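You operate a simulated robot arm through the tools that you are given. There is no shell and no other tool.

You are at the controls of a simulated robot arm. One attempt, no reset.

## Task
Enter and save the limit on the job card, then go back to programme 1.
Fine: the card names programme, step and limit; leave the other limits and the counters.

It is judged by the outcome, as a careful person would: the job done as asked, and still so three seconds after it is handed in. It fails if anything else is knocked over, pushed out of place, dropped, spilled or broken.

## Robot
A 6-joint arm with a two-finger parallel gripper, fixed in place. Base frame: the origin is at the foot of the arm, x ahead of it, y to its left, z up. Units: mm, degrees, N and s.
With the tool pointing down near the work surface it reaches from about 100 to 360 mm from the base axis. Its first joint turns from -66.0 to 66.0 degrees. Payload 2.45 kg.
Tool frame: the origin (TCP) lies between the finger pads and is the grasp point; the fingertips stand 24 mm ahead of it; z points along the fingers, y is the line along which they close. The gripper opens to 68 mm. The fingers are 17 mm wide and 10 mm thick; the gripper's body (40 by 70 mm) begins 41 mm behind the TCP.
Orientation is that of the tool frame in the base frame, as a unit quaternion [x, y, z, w]. With the fingers straight down and closing along the base's y, the tool's x points along the base's -x, its y along +y and its z along -z.

## Interface
- The arm moves only by the tool step_arm. Its argument "rows" is text: rows parted by semicolons, each of 7 numbers parted by spaces: the gripper command, from -1 (fully open) to 1 (shut), values between in proportion, then the shift along the base's x, y, z in mm, then the turn, a rotation vector about the base's x, y, z in degrees. In form: fingers tx ty tz rx ry rz; .... A call has 1 to 20 rows; each row shifts and turns the commanded pose from where the row before left it. Each row takes 0.2 s and may step no farther than 50 mm and 8.6 degrees from the row before; otherwise, or with a gripper value out of range, the whole call is refused. Where a pose cannot be reached the arm comes as near as it can. A force on the tool above 40 N (or 10 N above the force at the start of the call, whichever is more), or a blocked arm, ends the call early, and 0.2 s more pass. Each finger travels about 108 mm/s and halts on what it meets, pressing with about 20 N; the grip force reading is that of the motor and also rises with nothing between the fingers. The clock runs only during rows and for 0.2 s after the last one: add rows that do not move to give the fingers time. The reply holds the time, the measured pose of the TCP, the force on the tool along the base axes, the opening and the grip force, in the units named above and with some noise, with the torque about the TCP (base axes, N m) and any sound that the robot's microphone picked up.
- Cameras (640 x 400 px; columns grow to the right, rows downward): "scene" is fixed at [165.7, 429.4, 1449.7]; the picture's right is [-0.69, -0.72, 0.00], its down [-0.43, 0.41, -0.80] and it looks along [0.58, -0.56, -0.60] (base axes); focal length 330 px, centre (320, 200). "wrist" rides on the gripper at [84, 11, -75] in the tool frame; the picture's right is [-0.13, 0.99, 0.00], its down [-0.60, -0.08, -0.79] and it looks along [-0.79, -0.10, 0.61] (tool axes); focal length 251 px, centre (320, 200). There is no depth. A picture from a camera that has moved, and an enlarged one, comes with that camera's place and axes in the base frame and with its lens. The place of the scene camera against the robot may be out by one fixed shift of up to 25 mm in any direction.
- grab_frame(camera): a new picture of that camera. No time passes.
- inspect(camera, box): a new picture of the part [left, top, right, bottom] of that camera's present view, enlarged. No time passes.
- job_done(): hands the job in; it is judged then, once.

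Places have to be worked out from the pictures, the camera data and where the tool is seen. Open the gripper and draw the arm clear of the work before you hand the job in, unless the task says otherwise.

The tools are called after ">>>" as a command line: name --argument value ..., lists and objects as JSON in quotes. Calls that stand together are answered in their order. step_arm: Moves the arm, as the interface text tells. Its arguments: {"type":"object","properties":{"rows":{"type":"string"}},"required":["rows"]} The other tools are called the same way: grab_frame (camera) takes a picture; inspect (camera, box) takes an enlarged picture of a part of a camera's view; job_done () hands the job in.

At the start:

```text
t: 0.0
tool_pos: [477.0, 160.5, 1242.2]
tool_rot: [0.0, 1.0, 0.0, 0.0]
force: [0.1, -0.6, 0.1]
ft_torque: [0.03, -0.01, 0.0]
finger_gap: 68.0
grip_force: 0.0
```

scene: 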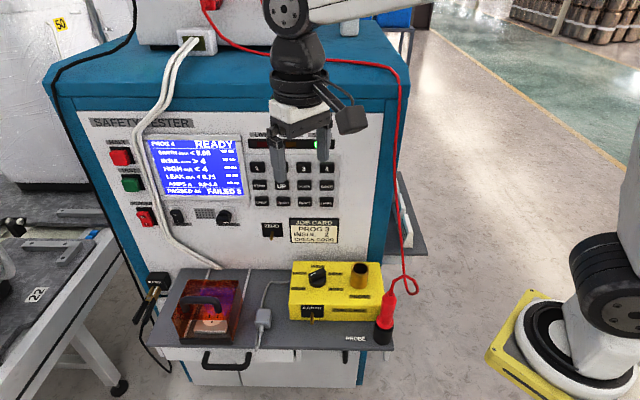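
wrist: 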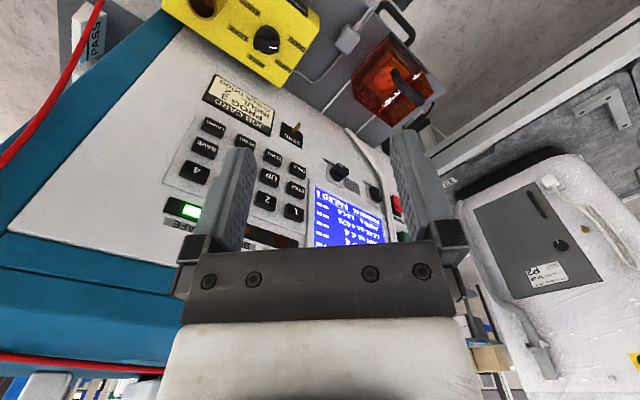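

I start with close-ups of the panel, the display and the job card, to read what is asked.

>>> inspect --camera "scene" --box '[240, 120, 360, 250]'

>>> inspect --camera "scene" --box '[80, 110, 260, 240]'

>>> inspect --camera "wrist" --box '[160, 60, 420, 260]'

>>> inspect --camera "scene" --box '[280, 210, 350, 250]'

```text
3.08 times, centred on (300, 185) of scene
camera zoom: at [165.7, 429.4, 1449.7], right [-0.69, -0.72, 0.0], down [-0.43, 0.41, -0.8], along [0.58, -0.56, -0.6], focal length 1016 px, centre (382, 246)
```

zoom: 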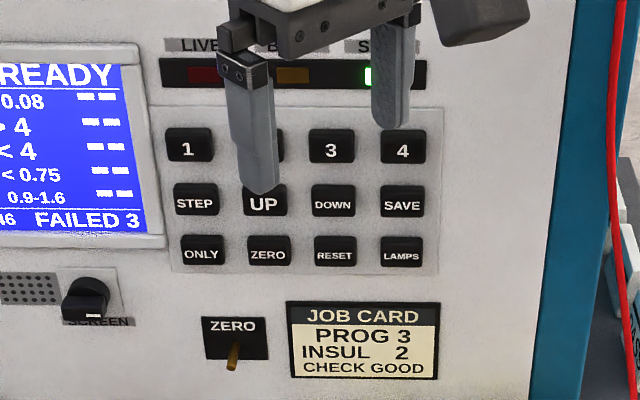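

```text
3.08 times, centred on (170, 175) of scene
camera zoom: at [165.7, 429.4, 1449.7], right [-0.69, -0.72, 0.0], down [-0.43, 0.41, -0.8], along [0.58, -0.56, -0.6], focal length 1016 px, centre (782, 277)
```

zoom: 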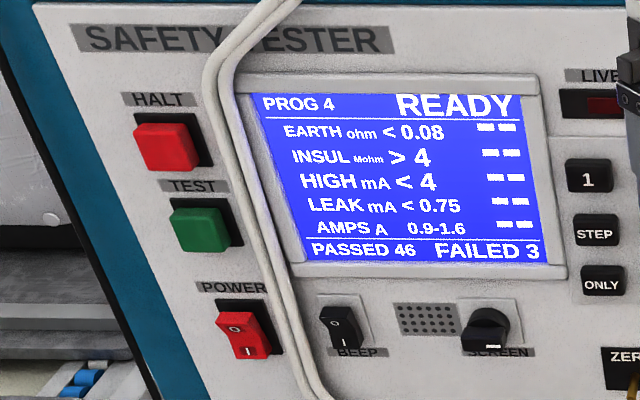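

```text
2.00 times, centred on (290, 160) of wrist
camera zoom: at [392.0, 172.2, 1318.3], right [0.13, 0.99, 0.0], down [0.6, -0.08, 0.79], along [0.79, -0.1, -0.61], focal length 503 px, centre (380, 280)
```

zoom: 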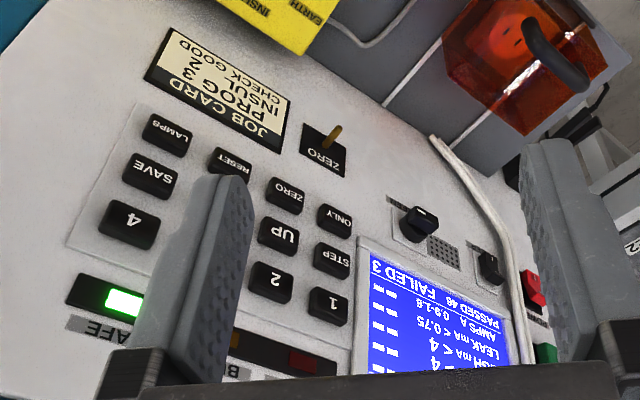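

```text
9.14 times, centred on (315, 230) of scene
camera zoom: at [165.7, 429.4, 1449.7], right [-0.69, -0.72, 0.0], down [-0.43, 0.41, -0.8], along [0.58, -0.56, -0.6], focal length 3018 px, centre (366, -74)
```

zoom: 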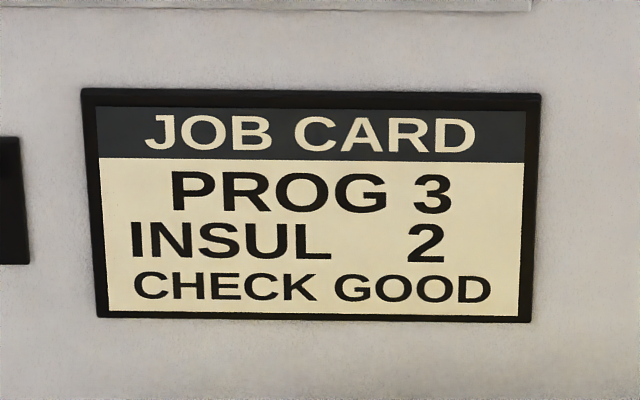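

The card asks for programme 3, INSUL limit 2; the tester now shows programme 4, and the keypad has 1–4, STEP, UP, DOWN and SAVE. From the two views the panel looks vertical, its rows running along about (-0.71,-0.70,0), with key 1 near (719,88,1080) and a pitch of about 50 mm. I close the fingers and yaw the tool to match the panel, staying put in position.

>>> step_arm --rows "1 0 0 0 0 0 -7.5; 1 0 0 0 0 0 -7.5; 1 0 0 0 0 0 -7.5; 1 0 0 0 0 0 -7.5; 1 0 0 0 0 0 -7.5; 1 0 0 0 0 0 -7.5; 1 0 0 0 0 0 0"

```text
t: 1.6
tool_pos: [476.0, 159.9, 1242.2]
tool_rot: [0.384, 0.923, 0.0, 0.0]
force: [0.6, -0.9, -1.2]
ft_torque: [0.02, -0.02, 0.06]
finger_gap: 0.0
grip_force: 19.8
```

The yaw worked: tool x now points along the panel's outward normal. Now I tilt the tool about the panel's horizontal line, half way first.

>>> step_arm --rows "1 0 0 0 -5.8 -5.8 0; 1 0 0 0 -5.8 -5.8 0; 1 0 0 0 -5.8 -5.8 0; 1 0 0 0 -5.8 -5.8 0; 1 0 0 0 -5.8 -5.8 0; 1 0 0 0 0 0 0"

```text
t: 3.0
tool_pos: [477.6, 160.3, 1241.2]
tool_rot: [0.358, 0.865, -0.134, 0.325]
force: [-0.3, 0.0, -0.1]
ft_torque: [0.02, 0.0, -0.06]
finger_gap: 0.0
grip_force: 20.1
```

>>> grab_frame --camera "scene"

>>> grab_frame --camera "wrist"

```text
taken
```

scene: 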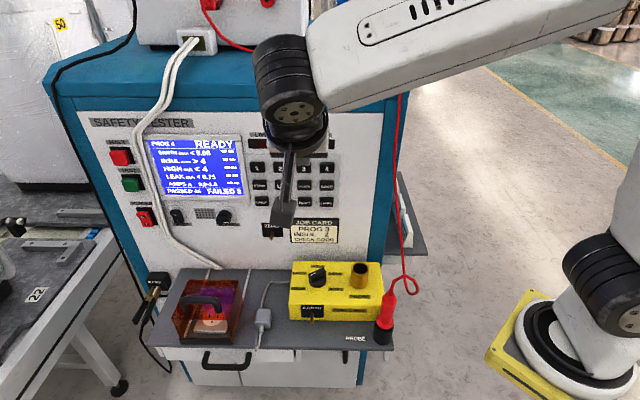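

```text
taken
camera wrist: at [404.1, 248.6, 1244.6], right [0.77, 0.63, 0.09], down [-0.1, -0.01, 0.99], along [0.63, -0.77, 0.06], focal length 251 px, centre (320, 200)
```

wrist: 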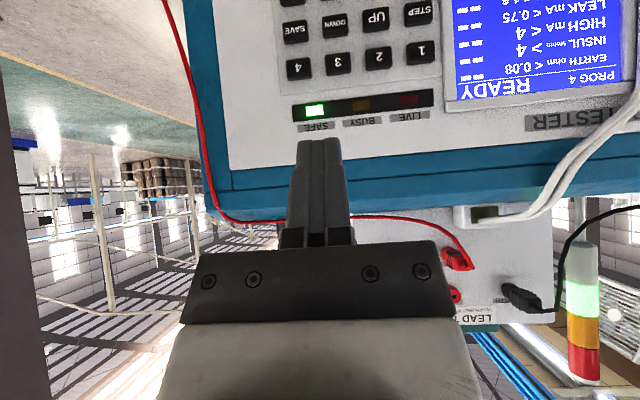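

The tilt goes well, and a second wrist view puts key 1 near (704,94,1097) and key 4 near (600,-11,1097), so the pitch is about 49 mm and the panel's yaw is 45°. I finish the tilt so that the fingers point straight into the panel.

>>> step_arm --rows "1 0 0 0 -5.775 -5.775 0; 1 0 0 0 -5.775 -5.775 0; 1 0 0 0 -5.775 -5.775 0; 1 0 0 0 -5.775 -5.775 0; 1 0 0 0 -5.775 -5.775 0; 1 0 0 0 -5.775 -5.775 0; 1 0 0 0 0 0 0"

```text
t: 4.6
tool_pos: [476.8, 160.0, 1241.2]
tool_rot: [0.269, 0.652, -0.27, 0.655]
force: [-0.4, 0.2, -0.8]
ft_torque: [0.01, -0.02, -0.01]
finger_gap: 0.0
grip_force: 19.8
```

>>> grab_frame --camera "scene"

>>> grab_frame --camera "wrist"

```text
taken
```

scene: 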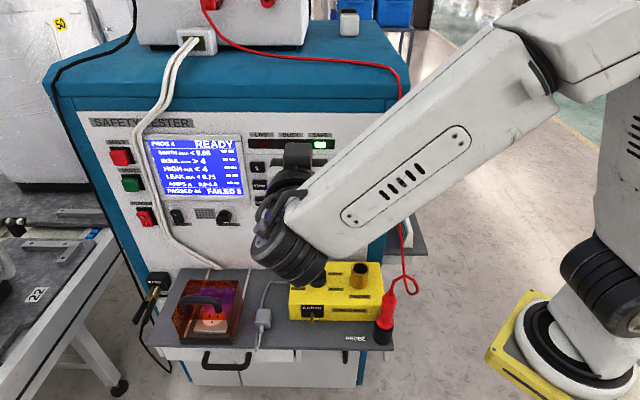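

```text
taken
camera wrist: at [430.9, 222.0, 1158.9], right [0.7, 0.7, 0.13], down [-0.62, 0.51, 0.6], along [0.36, -0.5, 0.79], focal length 251 px, centre (320, 200)
```

wrist: 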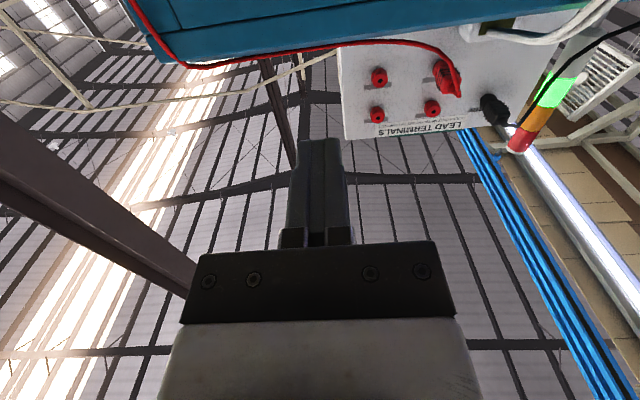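

The fingers now point level into the panel, about 230 mm in front of it. Before going closer I look at where the forearm lies against the red lead and the things on the shelf.

>>> inspect --camera "scene" --box '[400, 0, 640, 400]'

>>> inspect --camera "scene" --box '[220, 120, 440, 350]'

```text
1.00 times, centred on (520, 200) of scene (not enlarged: the box is as wide or as high as the picture)
camera zoom: at [165.7, 429.4, 1449.7], right [-0.69, -0.72, 0.0], down [-0.43, 0.41, -0.8], along [0.58, -0.56, -0.6], focal length 330 px, centre (120, 200)
```

zoom: 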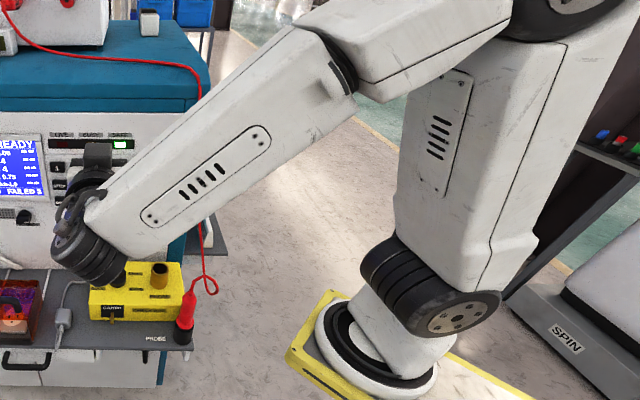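

```text
1.74 times, centred on (330, 235) of scene
camera zoom: at [165.7, 429.4, 1449.7], right [-0.69, -0.72, 0.0], down [-0.43, 0.41, -0.8], along [0.58, -0.56, -0.6], focal length 574 px, centre (303, 139)
```

zoom: 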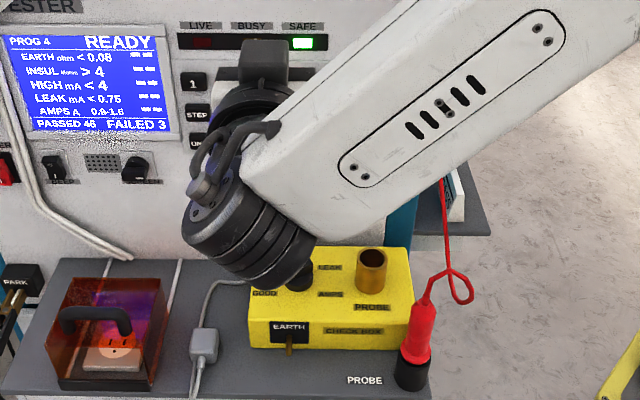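

The cup on top of the yellow box works out at z≈804, well below the working height, and the red lead is over 250 mm from the forearm's path. I lower the tool to the height of the top key row, sideways in line with key 3, still about 180 mm off the panel, and look again.

>>> step_arm --rows "1 2.1 2.1 -29 0 0 0; 1 2.1 2.1 -29 0 0 0; 1 2.1 2.1 -29 0 0 0; 1 2.1 2.1 -29 0 0 0; 1 2.1 2.1 -29 0 0 0; 1 0 0 0 0 0 0"

>>> grab_frame --camera "scene"

>>> grab_frame --camera "wrist"

```text
t: 6.0
tool_pos: [486.0, 171.6, 1096.3]
tool_rot: [0.27, 0.653, -0.27, 0.654]
force: [-0.3, -0.1, 0.1]
ft_torque: [-0.01, -0.01, 0.01]
finger_gap: 0.0
grip_force: 19.7
```

```text
taken
```

scene: 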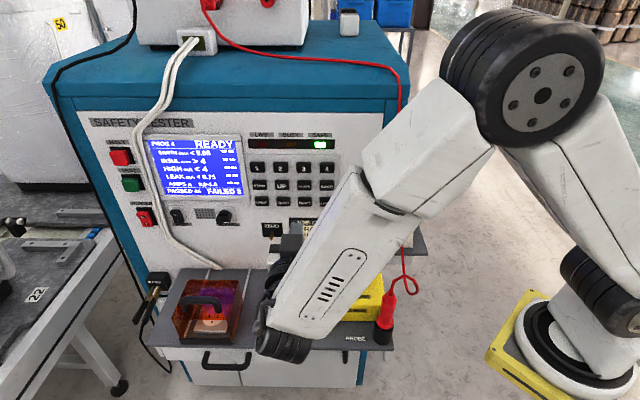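

```text
taken
camera wrist: at [440.7, 232.7, 1013.7], right [0.7, 0.7, 0.13], down [-0.62, 0.51, 0.6], along [0.36, -0.5, 0.79], focal length 251 px, centre (320, 200)
```

wrist: 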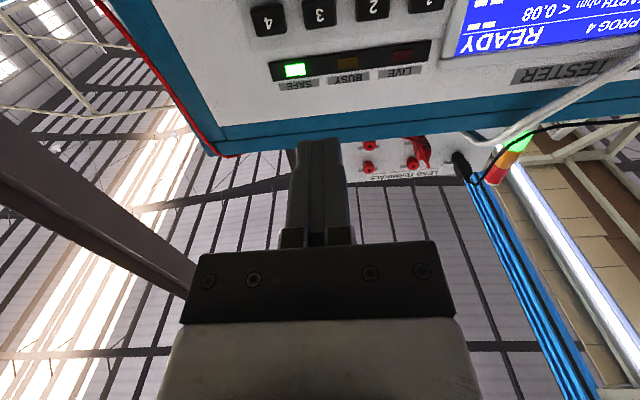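

All views agree: key 3 is at about u=466 along the panel, z≈1095, and the tool is in line with it. I go 140 mm forward, which should leave the fingertips about 45 mm short of the key.

>>> step_arm --rows "1 20 -19.6 0 0 0 0; 1 20 -19.6 0 0 0 0; 1 20 -19.6 0 0 0 0; 1 20 -19.6 0 0 0 0; 1 20 -19.6 0 0 0 0; 1 0 0 0 0 0 0"

>>> grab_frame --camera "scene"

>>> grab_frame --camera "wrist"

```text
t: 7.4
tool_pos: [587.5, 73.3, 1096.4]
tool_rot: [0.271, 0.653, -0.271, 0.654]
force: [-0.2, 0.1, -0.5]
ft_torque: [-0.01, -0.01, -0.01]
finger_gap: 0.0
grip_force: 20.0
```

```text
taken
```

scene: 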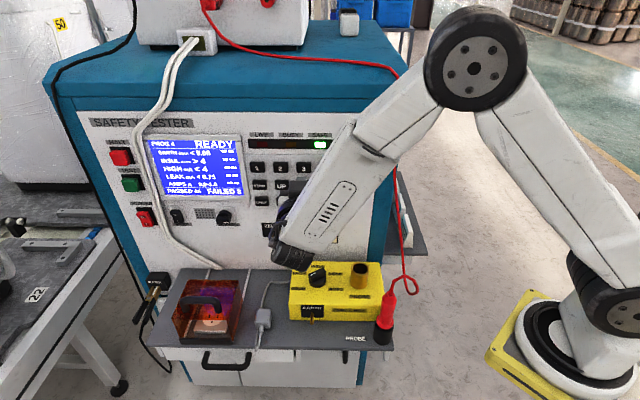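

```text
taken
camera wrist: at [541.3, 134.0, 1013.9], right [0.7, 0.7, 0.13], down [-0.62, 0.51, 0.6], along [0.36, -0.5, 0.79], focal length 251 px, centre (320, 200)
```

wrist: 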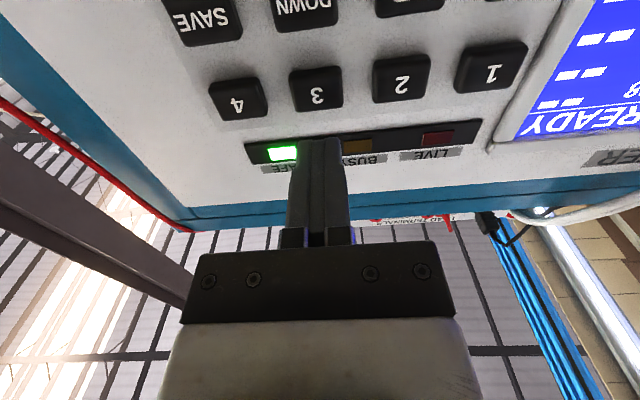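

Key 3 sits right ahead of the fingertips, with about 42 mm still to go by my reckoning. I close in 32 mm slowly and look before touching.

>>> step_arm --rows "1 7 -7.6 -0.5 0 0 0; 1 7 -7.6 -0.5 0 0 0; 1 7.5 -7.6 0 0 0 0; 1 0 0 0 0 0 0"

>>> grab_frame --camera "wrist"

>>> inspect --camera "wrist" --box '[240, 60, 420, 180]'

```text
t: 8.4
tool_pos: [608.4, 49.8, 1095.5]
tool_rot: [0.27, 0.654, -0.27, 0.653]
force: [-0.4, -0.5, -0.6]
ft_torque: [0.0, 0.03, 0.01]
finger_gap: 0.2
grip_force: 19.8
```

```text
taken
camera wrist: at [562.9, 111.5, 1012.8], right [0.7, 0.7, 0.13], down [-0.62, 0.51, 0.6], along [0.36, -0.5, 0.79], focal length 251 px, centre (320, 200)
```

wrist: 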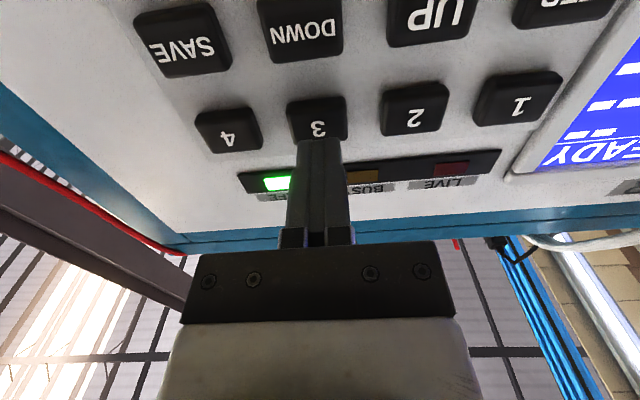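

```text
3.33 times, centred on (330, 120) of wrist
camera zoom: at [562.9, 111.5, 1012.8], right [0.7, 0.7, 0.13], down [-0.62, 0.51, 0.6], along [0.36, -0.5, 0.79], focal length 838 px, centre (287, 467)
```

zoom: 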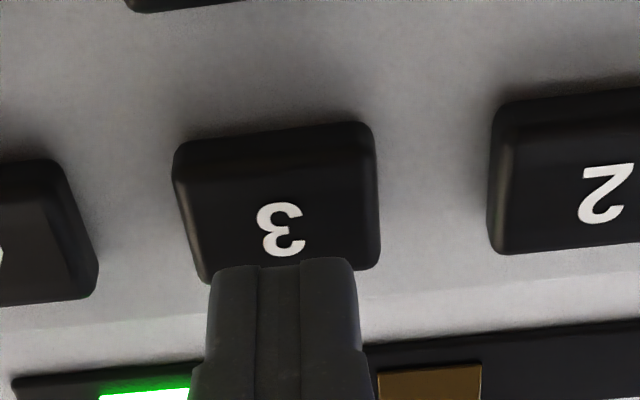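

The fingertips are about 11 mm short of key 3's face, centred on it. I advance in small steps to touch and press a little, then read the force and sound.

>>> step_arm --rows "1 3.5 -3.5 0 0 0 0; 1 2.8 -2.8 0 0 0 0; 1 1.4 -1.4 0 0 0 0; 1 1 -1 0 0 0 0"

>>> inspect --camera "wrist" --box '[240, 60, 420, 180]'

>>> inspect --camera "scene" --box '[130, 120, 290, 230]'

```text
t: 9.4
tool_pos: [616.8, 42.3, 1096.9]
tool_rot: [0.27, 0.653, -0.271, 0.654]
force: [0.4, 0.2, 1.0]
ft_torque: [-0.02, -0.03, 0.01]
finger_gap: 0.2
grip_force: 20.3
```

```text
3.33 times, centred on (330, 120) of wrist
camera zoom: at [571.6, 103.0, 1013.1], right [0.7, 0.7, 0.13], down [-0.62, 0.51, 0.6], along [0.36, -0.5, 0.79], focal length 838 px, centre (287, 467)
```

zoom: 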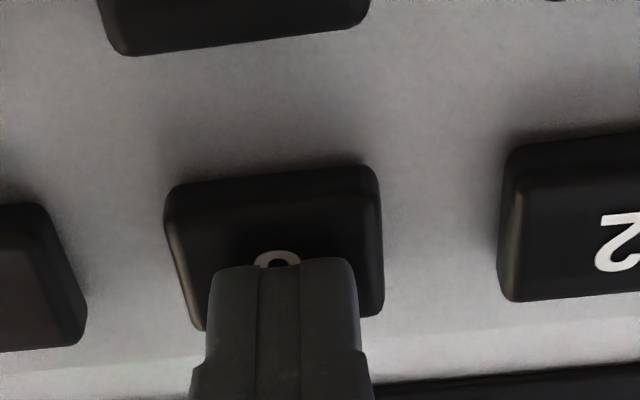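

```text
3.64 times, centred on (210, 175) of scene
camera zoom: at [165.7, 429.4, 1449.7], right [-0.69, -0.72, 0.0], down [-0.43, 0.41, -0.8], along [0.58, -0.56, -0.6], focal length 1200 px, centre (720, 291)
```

zoom: 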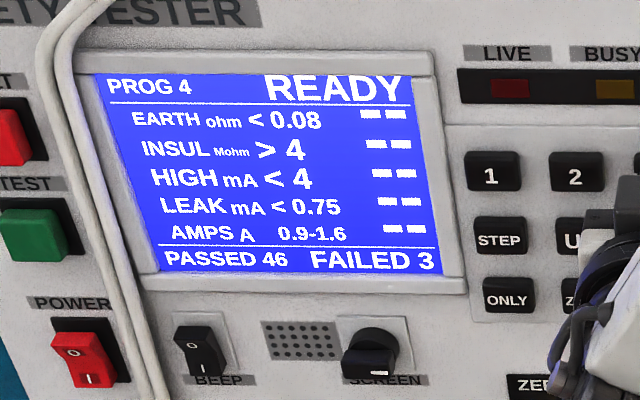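

No contact yet, and the display still shows PROG 4, which the scene camera reads clearly. I keep on in 1.4 mm steps.

>>> step_arm --rows "1 1 -1 0 0 0 0; 1 1 -1 0 0 0 0; 1 1 -1 0 0 0 0"

>>> inspect --camera "scene" --box '[130, 120, 290, 230]'

>>> inspect --camera "wrist" --box '[240, 60, 420, 180]'

```text
t: 10.2
tool_pos: [619.7, 38.8, 1096.1]
tool_rot: [0.27, 0.653, -0.271, 0.654]
force: [-0.8, 1.5, -0.2]
ft_torque: [0.03, 0.01, 0.02]
finger_gap: 0.3
grip_force: 20.1
```

```text
3.64 times, centred on (210, 175) of scene
camera zoom: at [165.6, 429.5, 1449.7], right [-0.69, -0.72, 0.0], down [-0.43, 0.41, -0.8], along [0.58, -0.56, -0.6], focal length 1200 px, centre (720, 291)
```

zoom: 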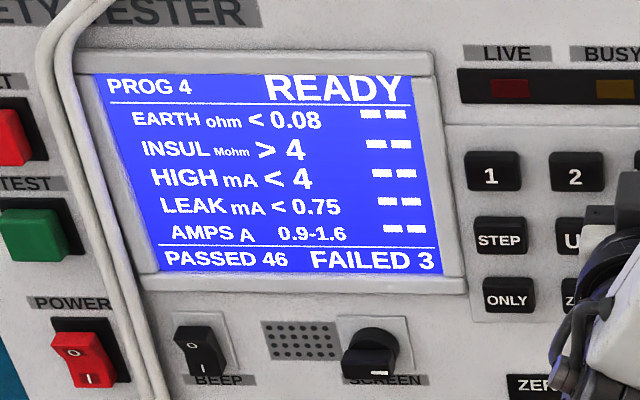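

```text
3.33 times, centred on (330, 120) of wrist
camera zoom: at [574.4, 100.3, 1013.2], right [0.7, 0.7, 0.13], down [-0.62, 0.51, 0.6], along [0.36, -0.5, 0.79], focal length 838 px, centre (287, 467)
```

zoom: 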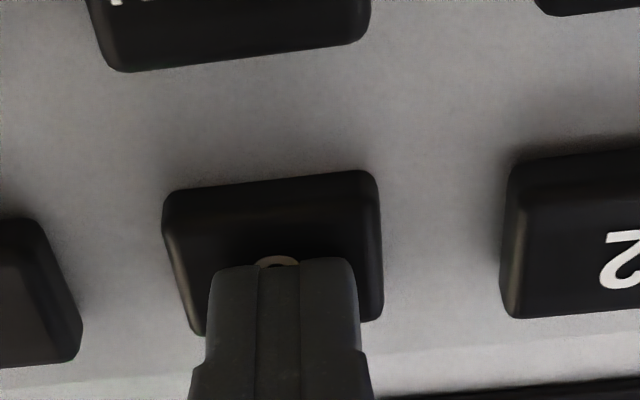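

A light force of about 1.6 N along the normal suggests contact. I push on a further 3 mm.

>>> step_arm --rows "1 1 -1 0 0 0 0; 1 1 -1 0 0 0 0"

>>> inspect --camera "scene" --box '[130, 120, 290, 230]'

```text
t: 10.8
tool_pos: [623.1, 37.2, 1095.6]
tool_rot: [0.27, 0.653, -0.27, 0.653]
force: [-5.3, 3.9, 0.0]
ft_torque: [0.02, -0.02, -0.04]
finger_gap: 0.2
grip_force: 20.2
heard: click
```

```text
3.64 times, centred on (210, 175) of scene
camera zoom: at [165.5, 429.5, 1449.7], right [-0.69, -0.72, 0.0], down [-0.43, 0.41, -0.8], along [0.58, -0.56, -0.6], focal length 1200 px, centre (720, 291)
```

zoom: 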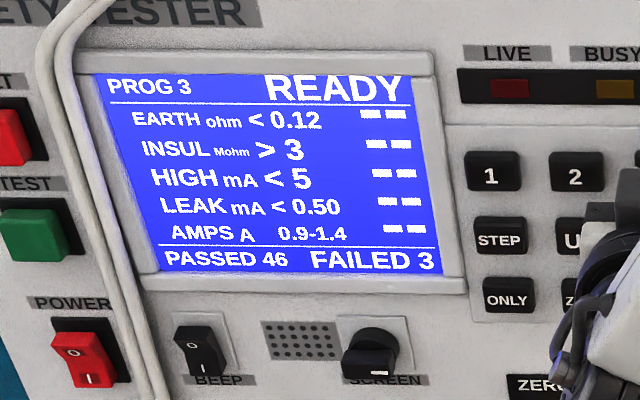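

A click, and the display now reads PROG 3 with INSUL > 3; the press came about 3–4 mm past contact. I retract 30 mm and move over to STEP (column 1, row 2, about u=565.5, z=1050.5).

>>> step_arm --rows "1 -7 7 0 0 0 0; 1 -14.2 14.2 0 0 0 0; 1 17.6 17.6 -11.4 0 0 0; 1 17.6 17.6 -11.4 0 0 0; 1 17.6 17.6 -11.4 0 0 0; 1 17.5 17.5 -11.5 0 0 0; 1 0 0 0 0 0 0"

>>> grab_frame --camera "wrist"

>>> grab_frame --camera "scene"

>>> inspect --camera "scene" --box '[130, 120, 290, 230]'

```text
t: 12.4
tool_pos: [672.1, 129.4, 1049.0]
tool_rot: [0.271, 0.653, -0.271, 0.653]
force: [-0.4, -0.1, 0.0]
ft_torque: [0.01, -0.02, 0.01]
finger_gap: 0.1
grip_force: 20.1
```

```text
taken
camera wrist: at [625.7, 190.2, 966.8], right [0.7, 0.7, 0.13], down [-0.62, 0.51, 0.6], along [0.36, -0.5, 0.79], focal length 251 px, centre (320, 200)
```

wrist: 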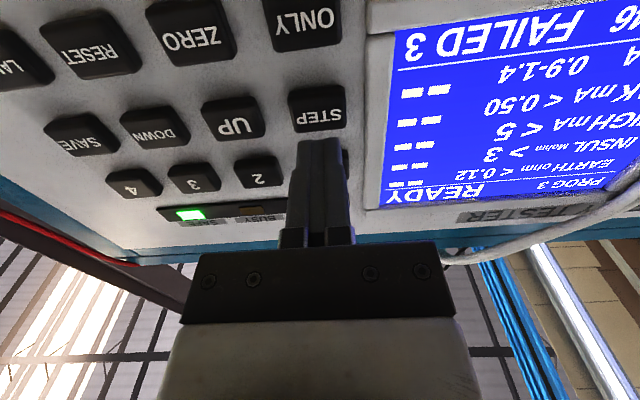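

```text
taken
```

scene: 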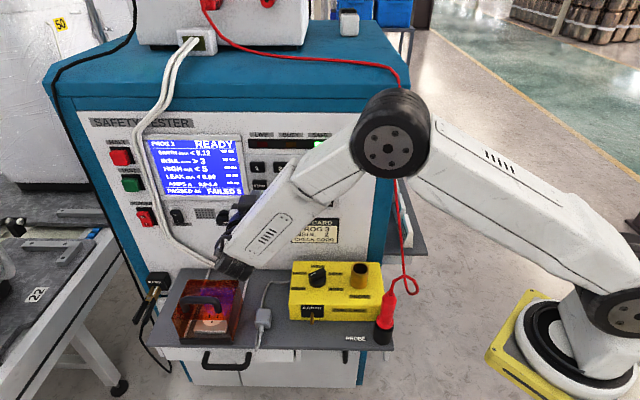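

```text
3.64 times, centred on (210, 175) of scene
camera zoom: at [165.7, 429.4, 1449.7], right [-0.69, -0.72, 0.0], down [-0.43, 0.41, -0.8], along [0.58, -0.56, -0.6], focal length 1200 px, centre (720, 291)
```

zoom: 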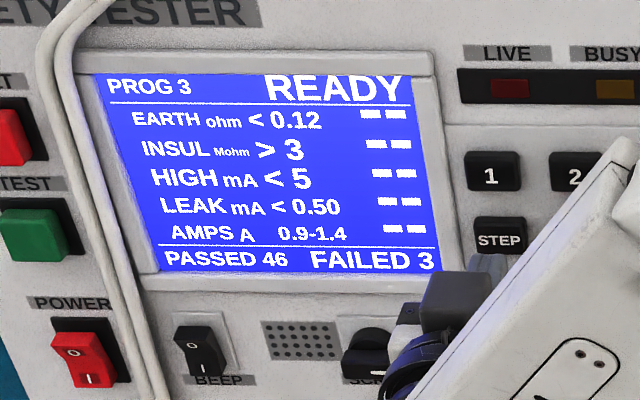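

The tool is lined up with STEP (about 26 mm from contact), and the display is readable in both cameras. I press STEP once and come straight back.

>>> step_arm --rows "1 8.5 -8.5 0.8 0 0 0; 1 8.5 -8.5 0.7 0 0 0; 1 3 -3 0 0 0 0; 1 1.2 -1.2 0 0 0 0; 1 1 -1 0 0 0 0; 1 -4 4 0 0 0 0; 1 -8 8 0 0 0 0"

>>> inspect --camera "scene" --box '[130, 120, 290, 230]'

```text
t: 14.0
tool_pos: [682.2, 117.0, 1052.0]
tool_rot: [0.271, 0.652, -0.271, 0.654]
force: [-0.2, 0.0, 0.6]
ft_torque: [0.01, 0.0, -0.02]
finger_gap: 0.0
grip_force: 19.7
heard: click
```

```text
3.64 times, centred on (210, 175) of scene
camera zoom: at [165.7, 429.4, 1449.7], right [-0.69, -0.72, 0.0], down [-0.43, 0.41, -0.8], along [0.58, -0.56, -0.6], focal length 1200 px, centre (720, 291)
```

zoom: 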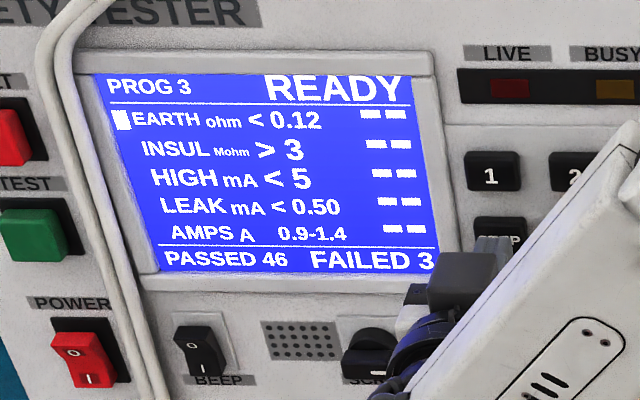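

One click, and the cursor now stands at EARTH. I press STEP once more to bring it to INSUL.

>>> step_arm --rows "1 6 -6 0 0 0 0; 1 3.8 -3.8 0 0 0 0; 1 1.2 -1.2 0 0 0 0; 1 1 -1 0 0 0 0; 1 -4 4 0 0 0 0; 1 -8 8 0 0 0 0"

>>> inspect --camera "scene" --box '[130, 120, 290, 230]'

```text
t: 15.4
tool_pos: [681.3, 118.8, 1052.1]
tool_rot: [0.271, 0.652, -0.271, 0.654]
force: [-0.9, 0.6, -0.4]
ft_torque: [-0.02, -0.04, 0.0]
finger_gap: 0.1
grip_force: 19.8
heard: click
```

```text
3.64 times, centred on (210, 175) of scene
camera zoom: at [165.7, 429.4, 1449.7], right [-0.69, -0.72, 0.0], down [-0.43, 0.41, -0.8], along [0.58, -0.56, -0.6], focal length 1200 px, centre (720, 291)
```

zoom: 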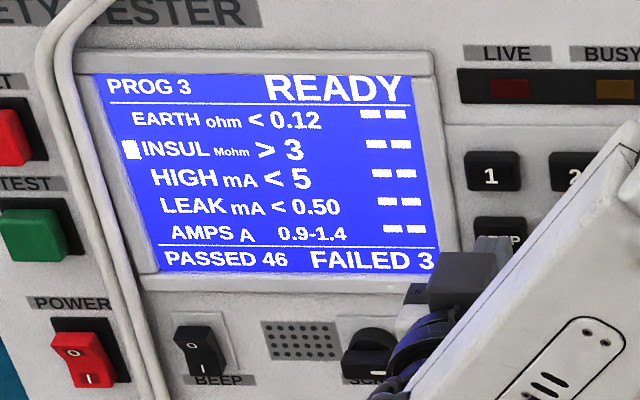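

The cursor is at INSUL, value 3. Now I back off a little and move to DOWN (column 3, row 2).

>>> step_arm --rows "1 -10 10 0 0 0 0; 1 -17.7 -17.7 0 0 0 0; 1 -17.7 -17.7 0 0 0 0; 1 -17.7 -17.7 0 0 0 0; 1 -17.6 -17.6 0 0 0 0; 1 0 0 0 0 0 0"

>>> grab_frame --camera "wrist"

>>> inspect --camera "scene" --box '[130, 120, 290, 230]'

```text
t: 16.8
tool_pos: [600.5, 57.0, 1051.1]
tool_rot: [0.27, 0.652, -0.271, 0.654]
force: [-0.2, 0.4, -0.7]
ft_torque: [-0.03, -0.03, 0.03]
finger_gap: 0.1
grip_force: 19.7
```

```text
taken
camera wrist: at [554.6, 118.6, 968.6], right [0.7, 0.7, 0.13], down [-0.62, 0.51, 0.6], along [0.36, -0.5, 0.79], focal length 251 px, centre (320, 200)
```

wrist: 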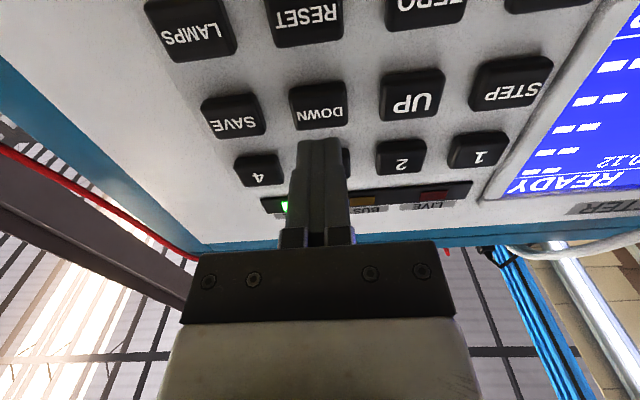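

```text
3.64 times, centred on (210, 175) of scene
camera zoom: at [165.7, 429.4, 1449.7], right [-0.69, -0.72, 0.0], down [-0.43, 0.41, -0.8], along [0.58, -0.56, -0.6], focal length 1200 px, centre (720, 291)
```

zoom: 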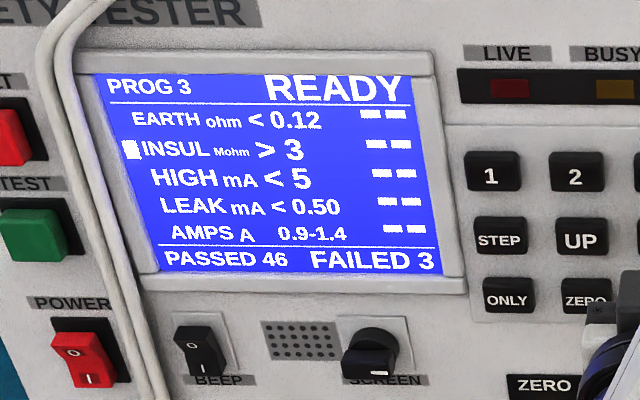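

The tool is in line with DOWN and the cursor still stands at INSUL. I press DOWN once, briefly.

>>> step_arm --rows "1 8.5 -8.5 0 0 0 0; 1 8.5 -8.5 0 0 0 0; 1 2.8 -2.8 0 0 0 0; 1 1.2 -1.2 0 0 0 0; 1 1 -1 0 0 0 0; 1 -4 4 0 0 0 0; 1 -8 8 0 0 0 0"

>>> inspect --camera "scene" --box '[130, 120, 290, 230]'

```text
t: 18.4
tool_pos: [609.7, 46.7, 1051.7]
tool_rot: [0.271, 0.653, -0.271, 0.653]
force: [0.1, -0.7, -0.5]
ft_torque: [0.01, 0.01, -0.03]
finger_gap: 0.0
grip_force: 20.9
heard: click
```

```text
3.64 times, centred on (210, 175) of scene
camera zoom: at [165.7, 429.4, 1449.7], right [-0.69, -0.72, 0.0], down [-0.43, 0.41, -0.8], along [0.58, -0.56, -0.6], focal length 1200 px, centre (720, 291)
```

zoom: 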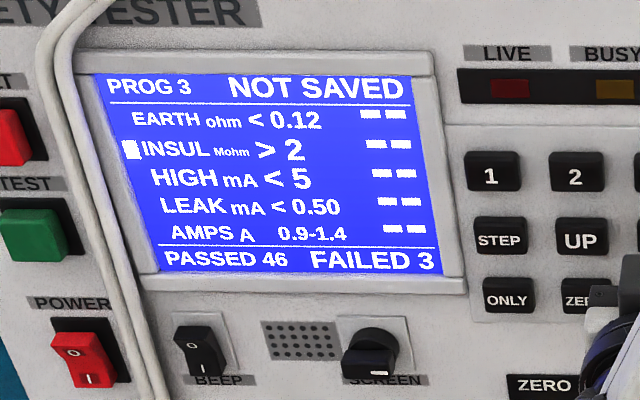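

INSUL now reads 2, marked NOT SAVED. I back off and move one column over to SAVE.

>>> step_arm --rows "1 -10 10 0 0 0 0; 1 -17.7 -17.7 0 0 0 0; 1 -17.7 -17.7 0 0 0 0; 1 0 0 0 0 0 0"

>>> grab_frame --camera "wrist"

```text
t: 19.4
tool_pos: [564.1, 21.6, 1051.2]
tool_rot: [0.27, 0.652, -0.271, 0.654]
force: [0.5, 0.4, 0.7]
ft_torque: [0.0, 0.0, -0.01]
finger_gap: 0.0
grip_force: 20.2
```

```text
taken
camera wrist: at [519.3, 83.0, 969.2], right [0.7, 0.7, 0.13], down [-0.62, 0.51, 0.6], along [0.36, -0.5, 0.79], focal length 251 px, centre (320, 200)
```

wrist: 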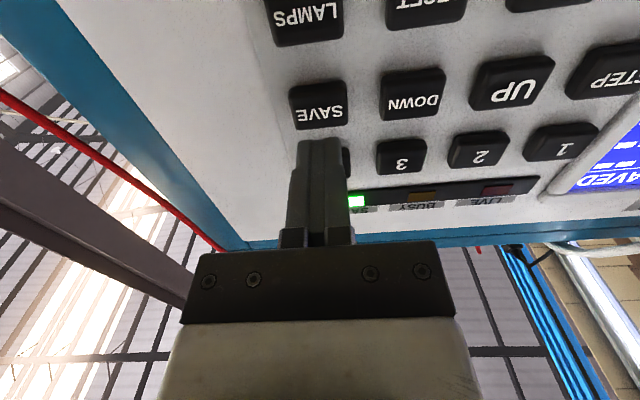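

The tool is in line with SAVE. I press it once with the same stroke and come back.

>>> step_arm --rows "1 8.5 -8.5 0 0 0 0; 1 8.5 -8.5 0 0 0 0; 1 2.8 -2.8 0 0 0 0; 1 1.2 -1.2 0 0 0 0; 1 1 -1 0 0 0 0; 1 -4 4 0 0 0 0; 1 -8 8 0 0 0 0"

>>> inspect --camera "scene" --box '[130, 120, 290, 230]'

```text
t: 21.0
tool_pos: [575.0, 12.0, 1051.9]
tool_rot: [0.271, 0.653, -0.271, 0.654]
force: [0.2, 0.3, 1.3]
ft_torque: [0.03, 0.01, -0.02]
finger_gap: 0.1
grip_force: 19.9
heard: click
```

```text
3.64 times, centred on (210, 175) of scene
camera zoom: at [165.7, 429.4, 1449.7], right [-0.69, -0.72, 0.0], down [-0.43, 0.41, -0.8], along [0.58, -0.56, -0.6], focal length 1200 px, centre (720, 291)
```

zoom: 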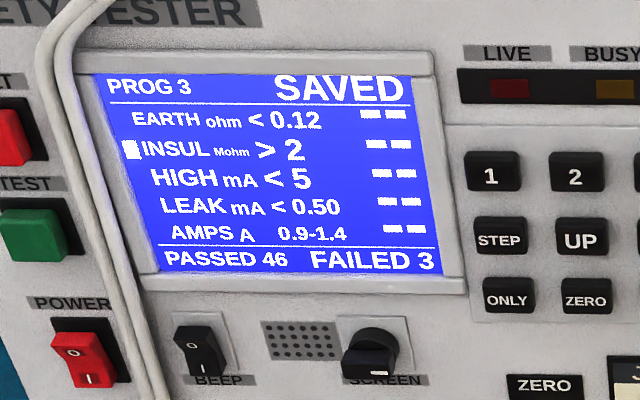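

The display says SAVED, with INSUL > 2 and the rest unchanged. I back off and move to key 1 (u=565.5, z≈1097).

>>> step_arm --rows "1 -12 12 0 0 0 0; 1 17.7 17.7 7.5 0 0 0; 1 17.7 17.7 7.5 0 0 0; 1 17.7 17.7 7.5 0 0 0; 1 17.7 17.7 7.5 0 0 0; 1 17.7 17.7 7.5 0 0 0; 1 17.6 17.6 7.5 0 0 0; 1 0 0 0 0 0 0"

>>> grab_frame --camera "wrist"

>>> inspect --camera "scene" --box '[130, 120, 290, 230]'

```text
t: 22.8
tool_pos: [669.3, 130.2, 1097.1]
tool_rot: [0.27, 0.653, -0.27, 0.653]
force: [0.6, 0.2, 0.2]
ft_torque: [0.02, -0.01, 0.04]
finger_gap: 0.0
grip_force: 20.1
```

```text
taken
camera wrist: at [623.6, 191.7, 1014.0], right [0.7, 0.7, 0.13], down [-0.62, 0.51, 0.6], along [0.36, -0.5, 0.79], focal length 251 px, centre (320, 200)
```

wrist: 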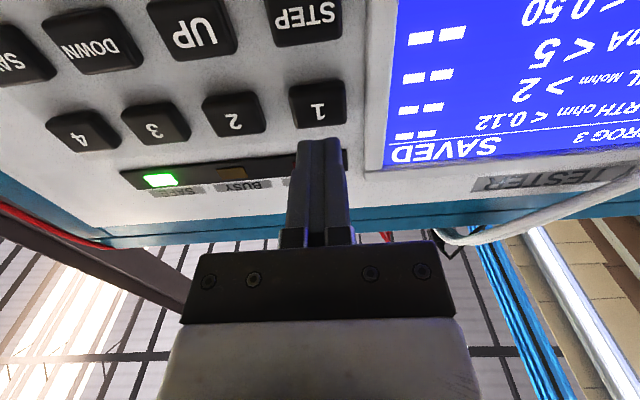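

```text
3.64 times, centred on (210, 175) of scene
camera zoom: at [165.7, 429.4, 1449.7], right [-0.69, -0.72, 0.0], down [-0.43, 0.41, -0.8], along [0.58, -0.56, -0.6], focal length 1200 px, centre (720, 291)
```

zoom: 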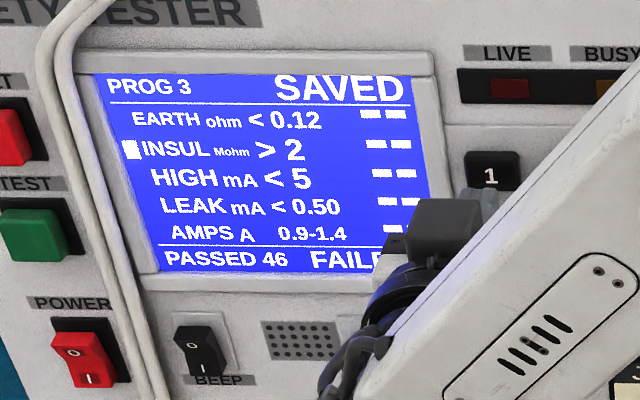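

The tool is in line with key 1. I press it once with the same end depth and come back.

>>> step_arm --rows "1 9 -9 0 0 0 0; 1 9 -9 0 0 0 0; 1 3.8 -3.8 0 0 0 0; 1 1.2 -1.2 0 0 0 0; 1 1 -1 0 0 0 0; 1 -4 4 0 0 0 0; 1 -10 10 0 0 0 0; 1 -14 14 0 0 0 0"

>>> inspect --camera "scene" --box '[130, 120, 290, 230]'

>>> grab_frame --camera "wrist"

```text
t: 24.6
tool_pos: [665.0, 134.1, 1096.3]
tool_rot: [0.27, 0.653, -0.271, 0.654]
force: [-0.6, -0.5, -0.3]
ft_torque: [0.02, 0.01, -0.02]
finger_gap: 0.0
grip_force: 20.0
heard: click
```

```text
3.64 times, centred on (210, 175) of scene
camera zoom: at [165.7, 429.4, 1449.7], right [-0.69, -0.72, 0.0], down [-0.43, 0.41, -0.8], along [0.58, -0.56, -0.6], focal length 1200 px, centre (720, 291)
```

zoom: 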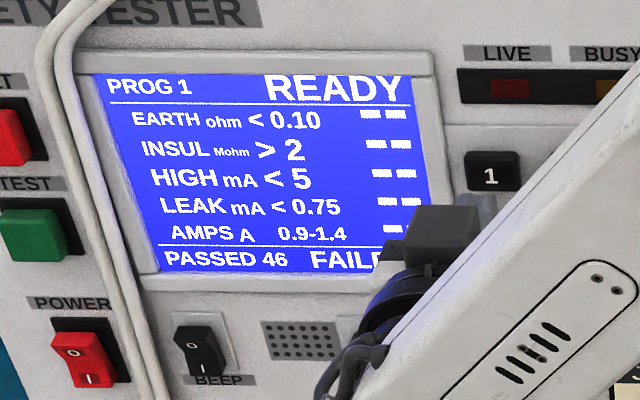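

```text
taken
camera wrist: at [619.8, 195.5, 1013.8], right [0.7, 0.7, 0.13], down [-0.62, 0.51, 0.6], along [0.36, -0.5, 0.79], focal length 251 px, centre (320, 200)
```

wrist: 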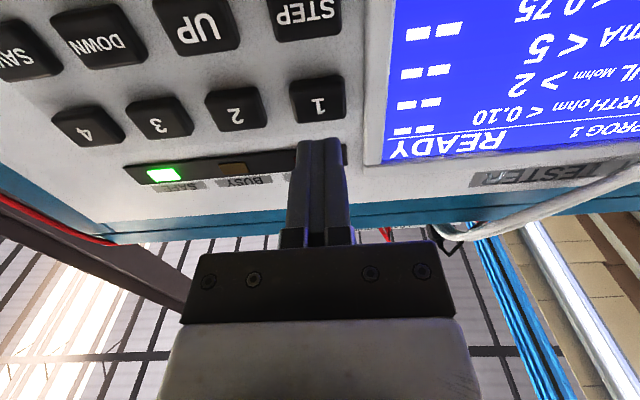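

The display shows PROG 1 READY, with counters still PASSED 46. I draw the arm straight back off the panel and then to the earlier stand-off point, opening the gripper there.

>>> step_arm --rows "1 -14 14 0 0 0 0; 1 -14 14 0 0 0 0; 1 -14 14 0 0 0 0; 1 -27.2 -1.1 0 0 0 0; 1 -27.2 -1.1 0 0 0 0; 1 -27.2 -1.1 0 0 0 0; 1 -27.2 -1.1 0 0 0 0; 1 -27.2 -1.1 0 0 0 0; -1 0 0 0 0 0 0; -1 0 0 0 0 0 0; -1 0 0 0 0 0 0; -1 0 0 0 0 0 0"

>>> grab_frame --camera "scene"

>>> inspect --camera "scene" --box '[130, 120, 290, 230]'

>>> inspect --camera "scene" --box '[220, 120, 440, 350]'

```text
t: 27.2
tool_pos: [488.0, 171.9, 1096.6]
tool_rot: [0.27, 0.653, -0.27, 0.654]
force: [0.2, -0.4, 0.9]
ft_torque: [0.03, 0.01, 0.0]
finger_gap: 67.9
grip_force: 0.1
```

```text
taken
```

scene: 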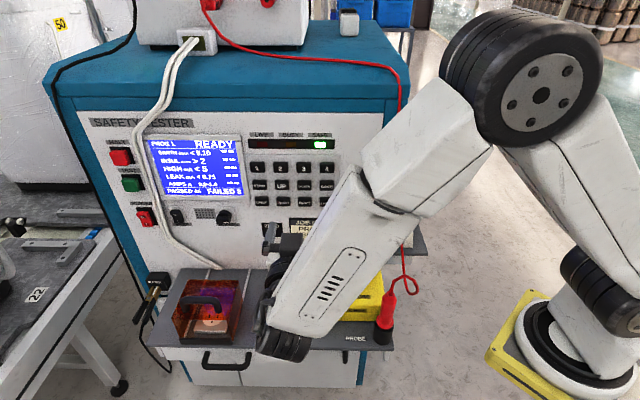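

```text
3.64 times, centred on (210, 175) of scene
camera zoom: at [165.7, 429.4, 1449.7], right [-0.69, -0.72, 0.0], down [-0.43, 0.41, -0.8], along [0.58, -0.56, -0.6], focal length 1200 px, centre (720, 291)
```

zoom: 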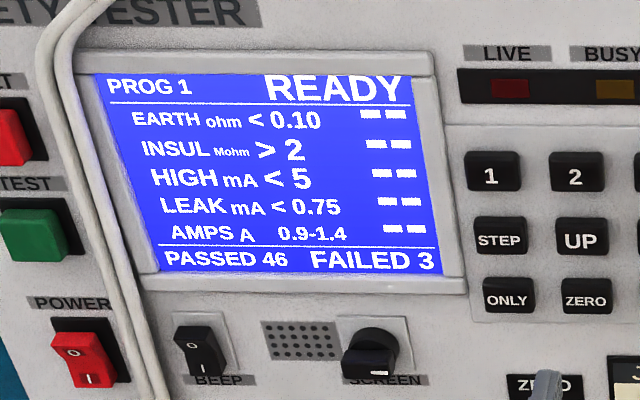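

```text
1.74 times, centred on (330, 235) of scene
camera zoom: at [165.7, 429.4, 1449.7], right [-0.69, -0.72, 0.0], down [-0.43, 0.41, -0.8], along [0.58, -0.56, -0.6], focal length 574 px, centre (303, 139)
```

zoom: 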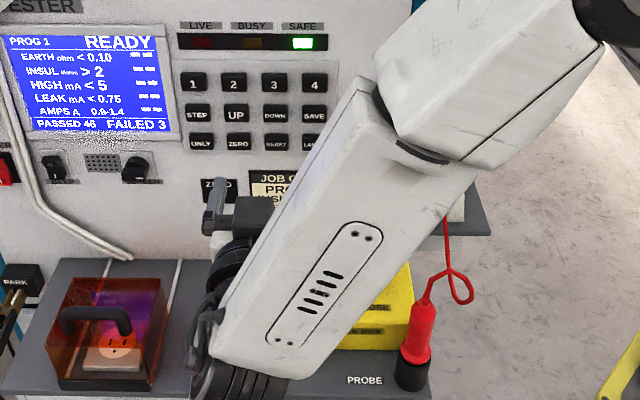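

Programme 1 is shown READY, the counters are unchanged at PASSED 46 and FAILED 3, and everything on the shelf is where it was. The gripper is open and about 180 mm clear of the panel, so I hand the job in.

>>> job_done

```text
The job is handed in.
```

The INSUL limit on programme 3 is now 2, as the job card asks, and the tester is back on programme 1.

- **Limit:** INSUL on programme 3 went from 3 to 2, and the display confirmed SAVED before I left that programme.
- **Left alone:** the other limits on programme 3 read the same after saving. The counters still show PASSED 46 and FAILED 3.
- **"CHECK GOOD" line on the card:** I did not run a check or test, because that was not part of the task and could have changed the counters.
- **Arm:** the gripper is open and about 180 mm clear of the panel. The last picture shows nothing knocked or out of place, though the arm hides part of the yellow box.
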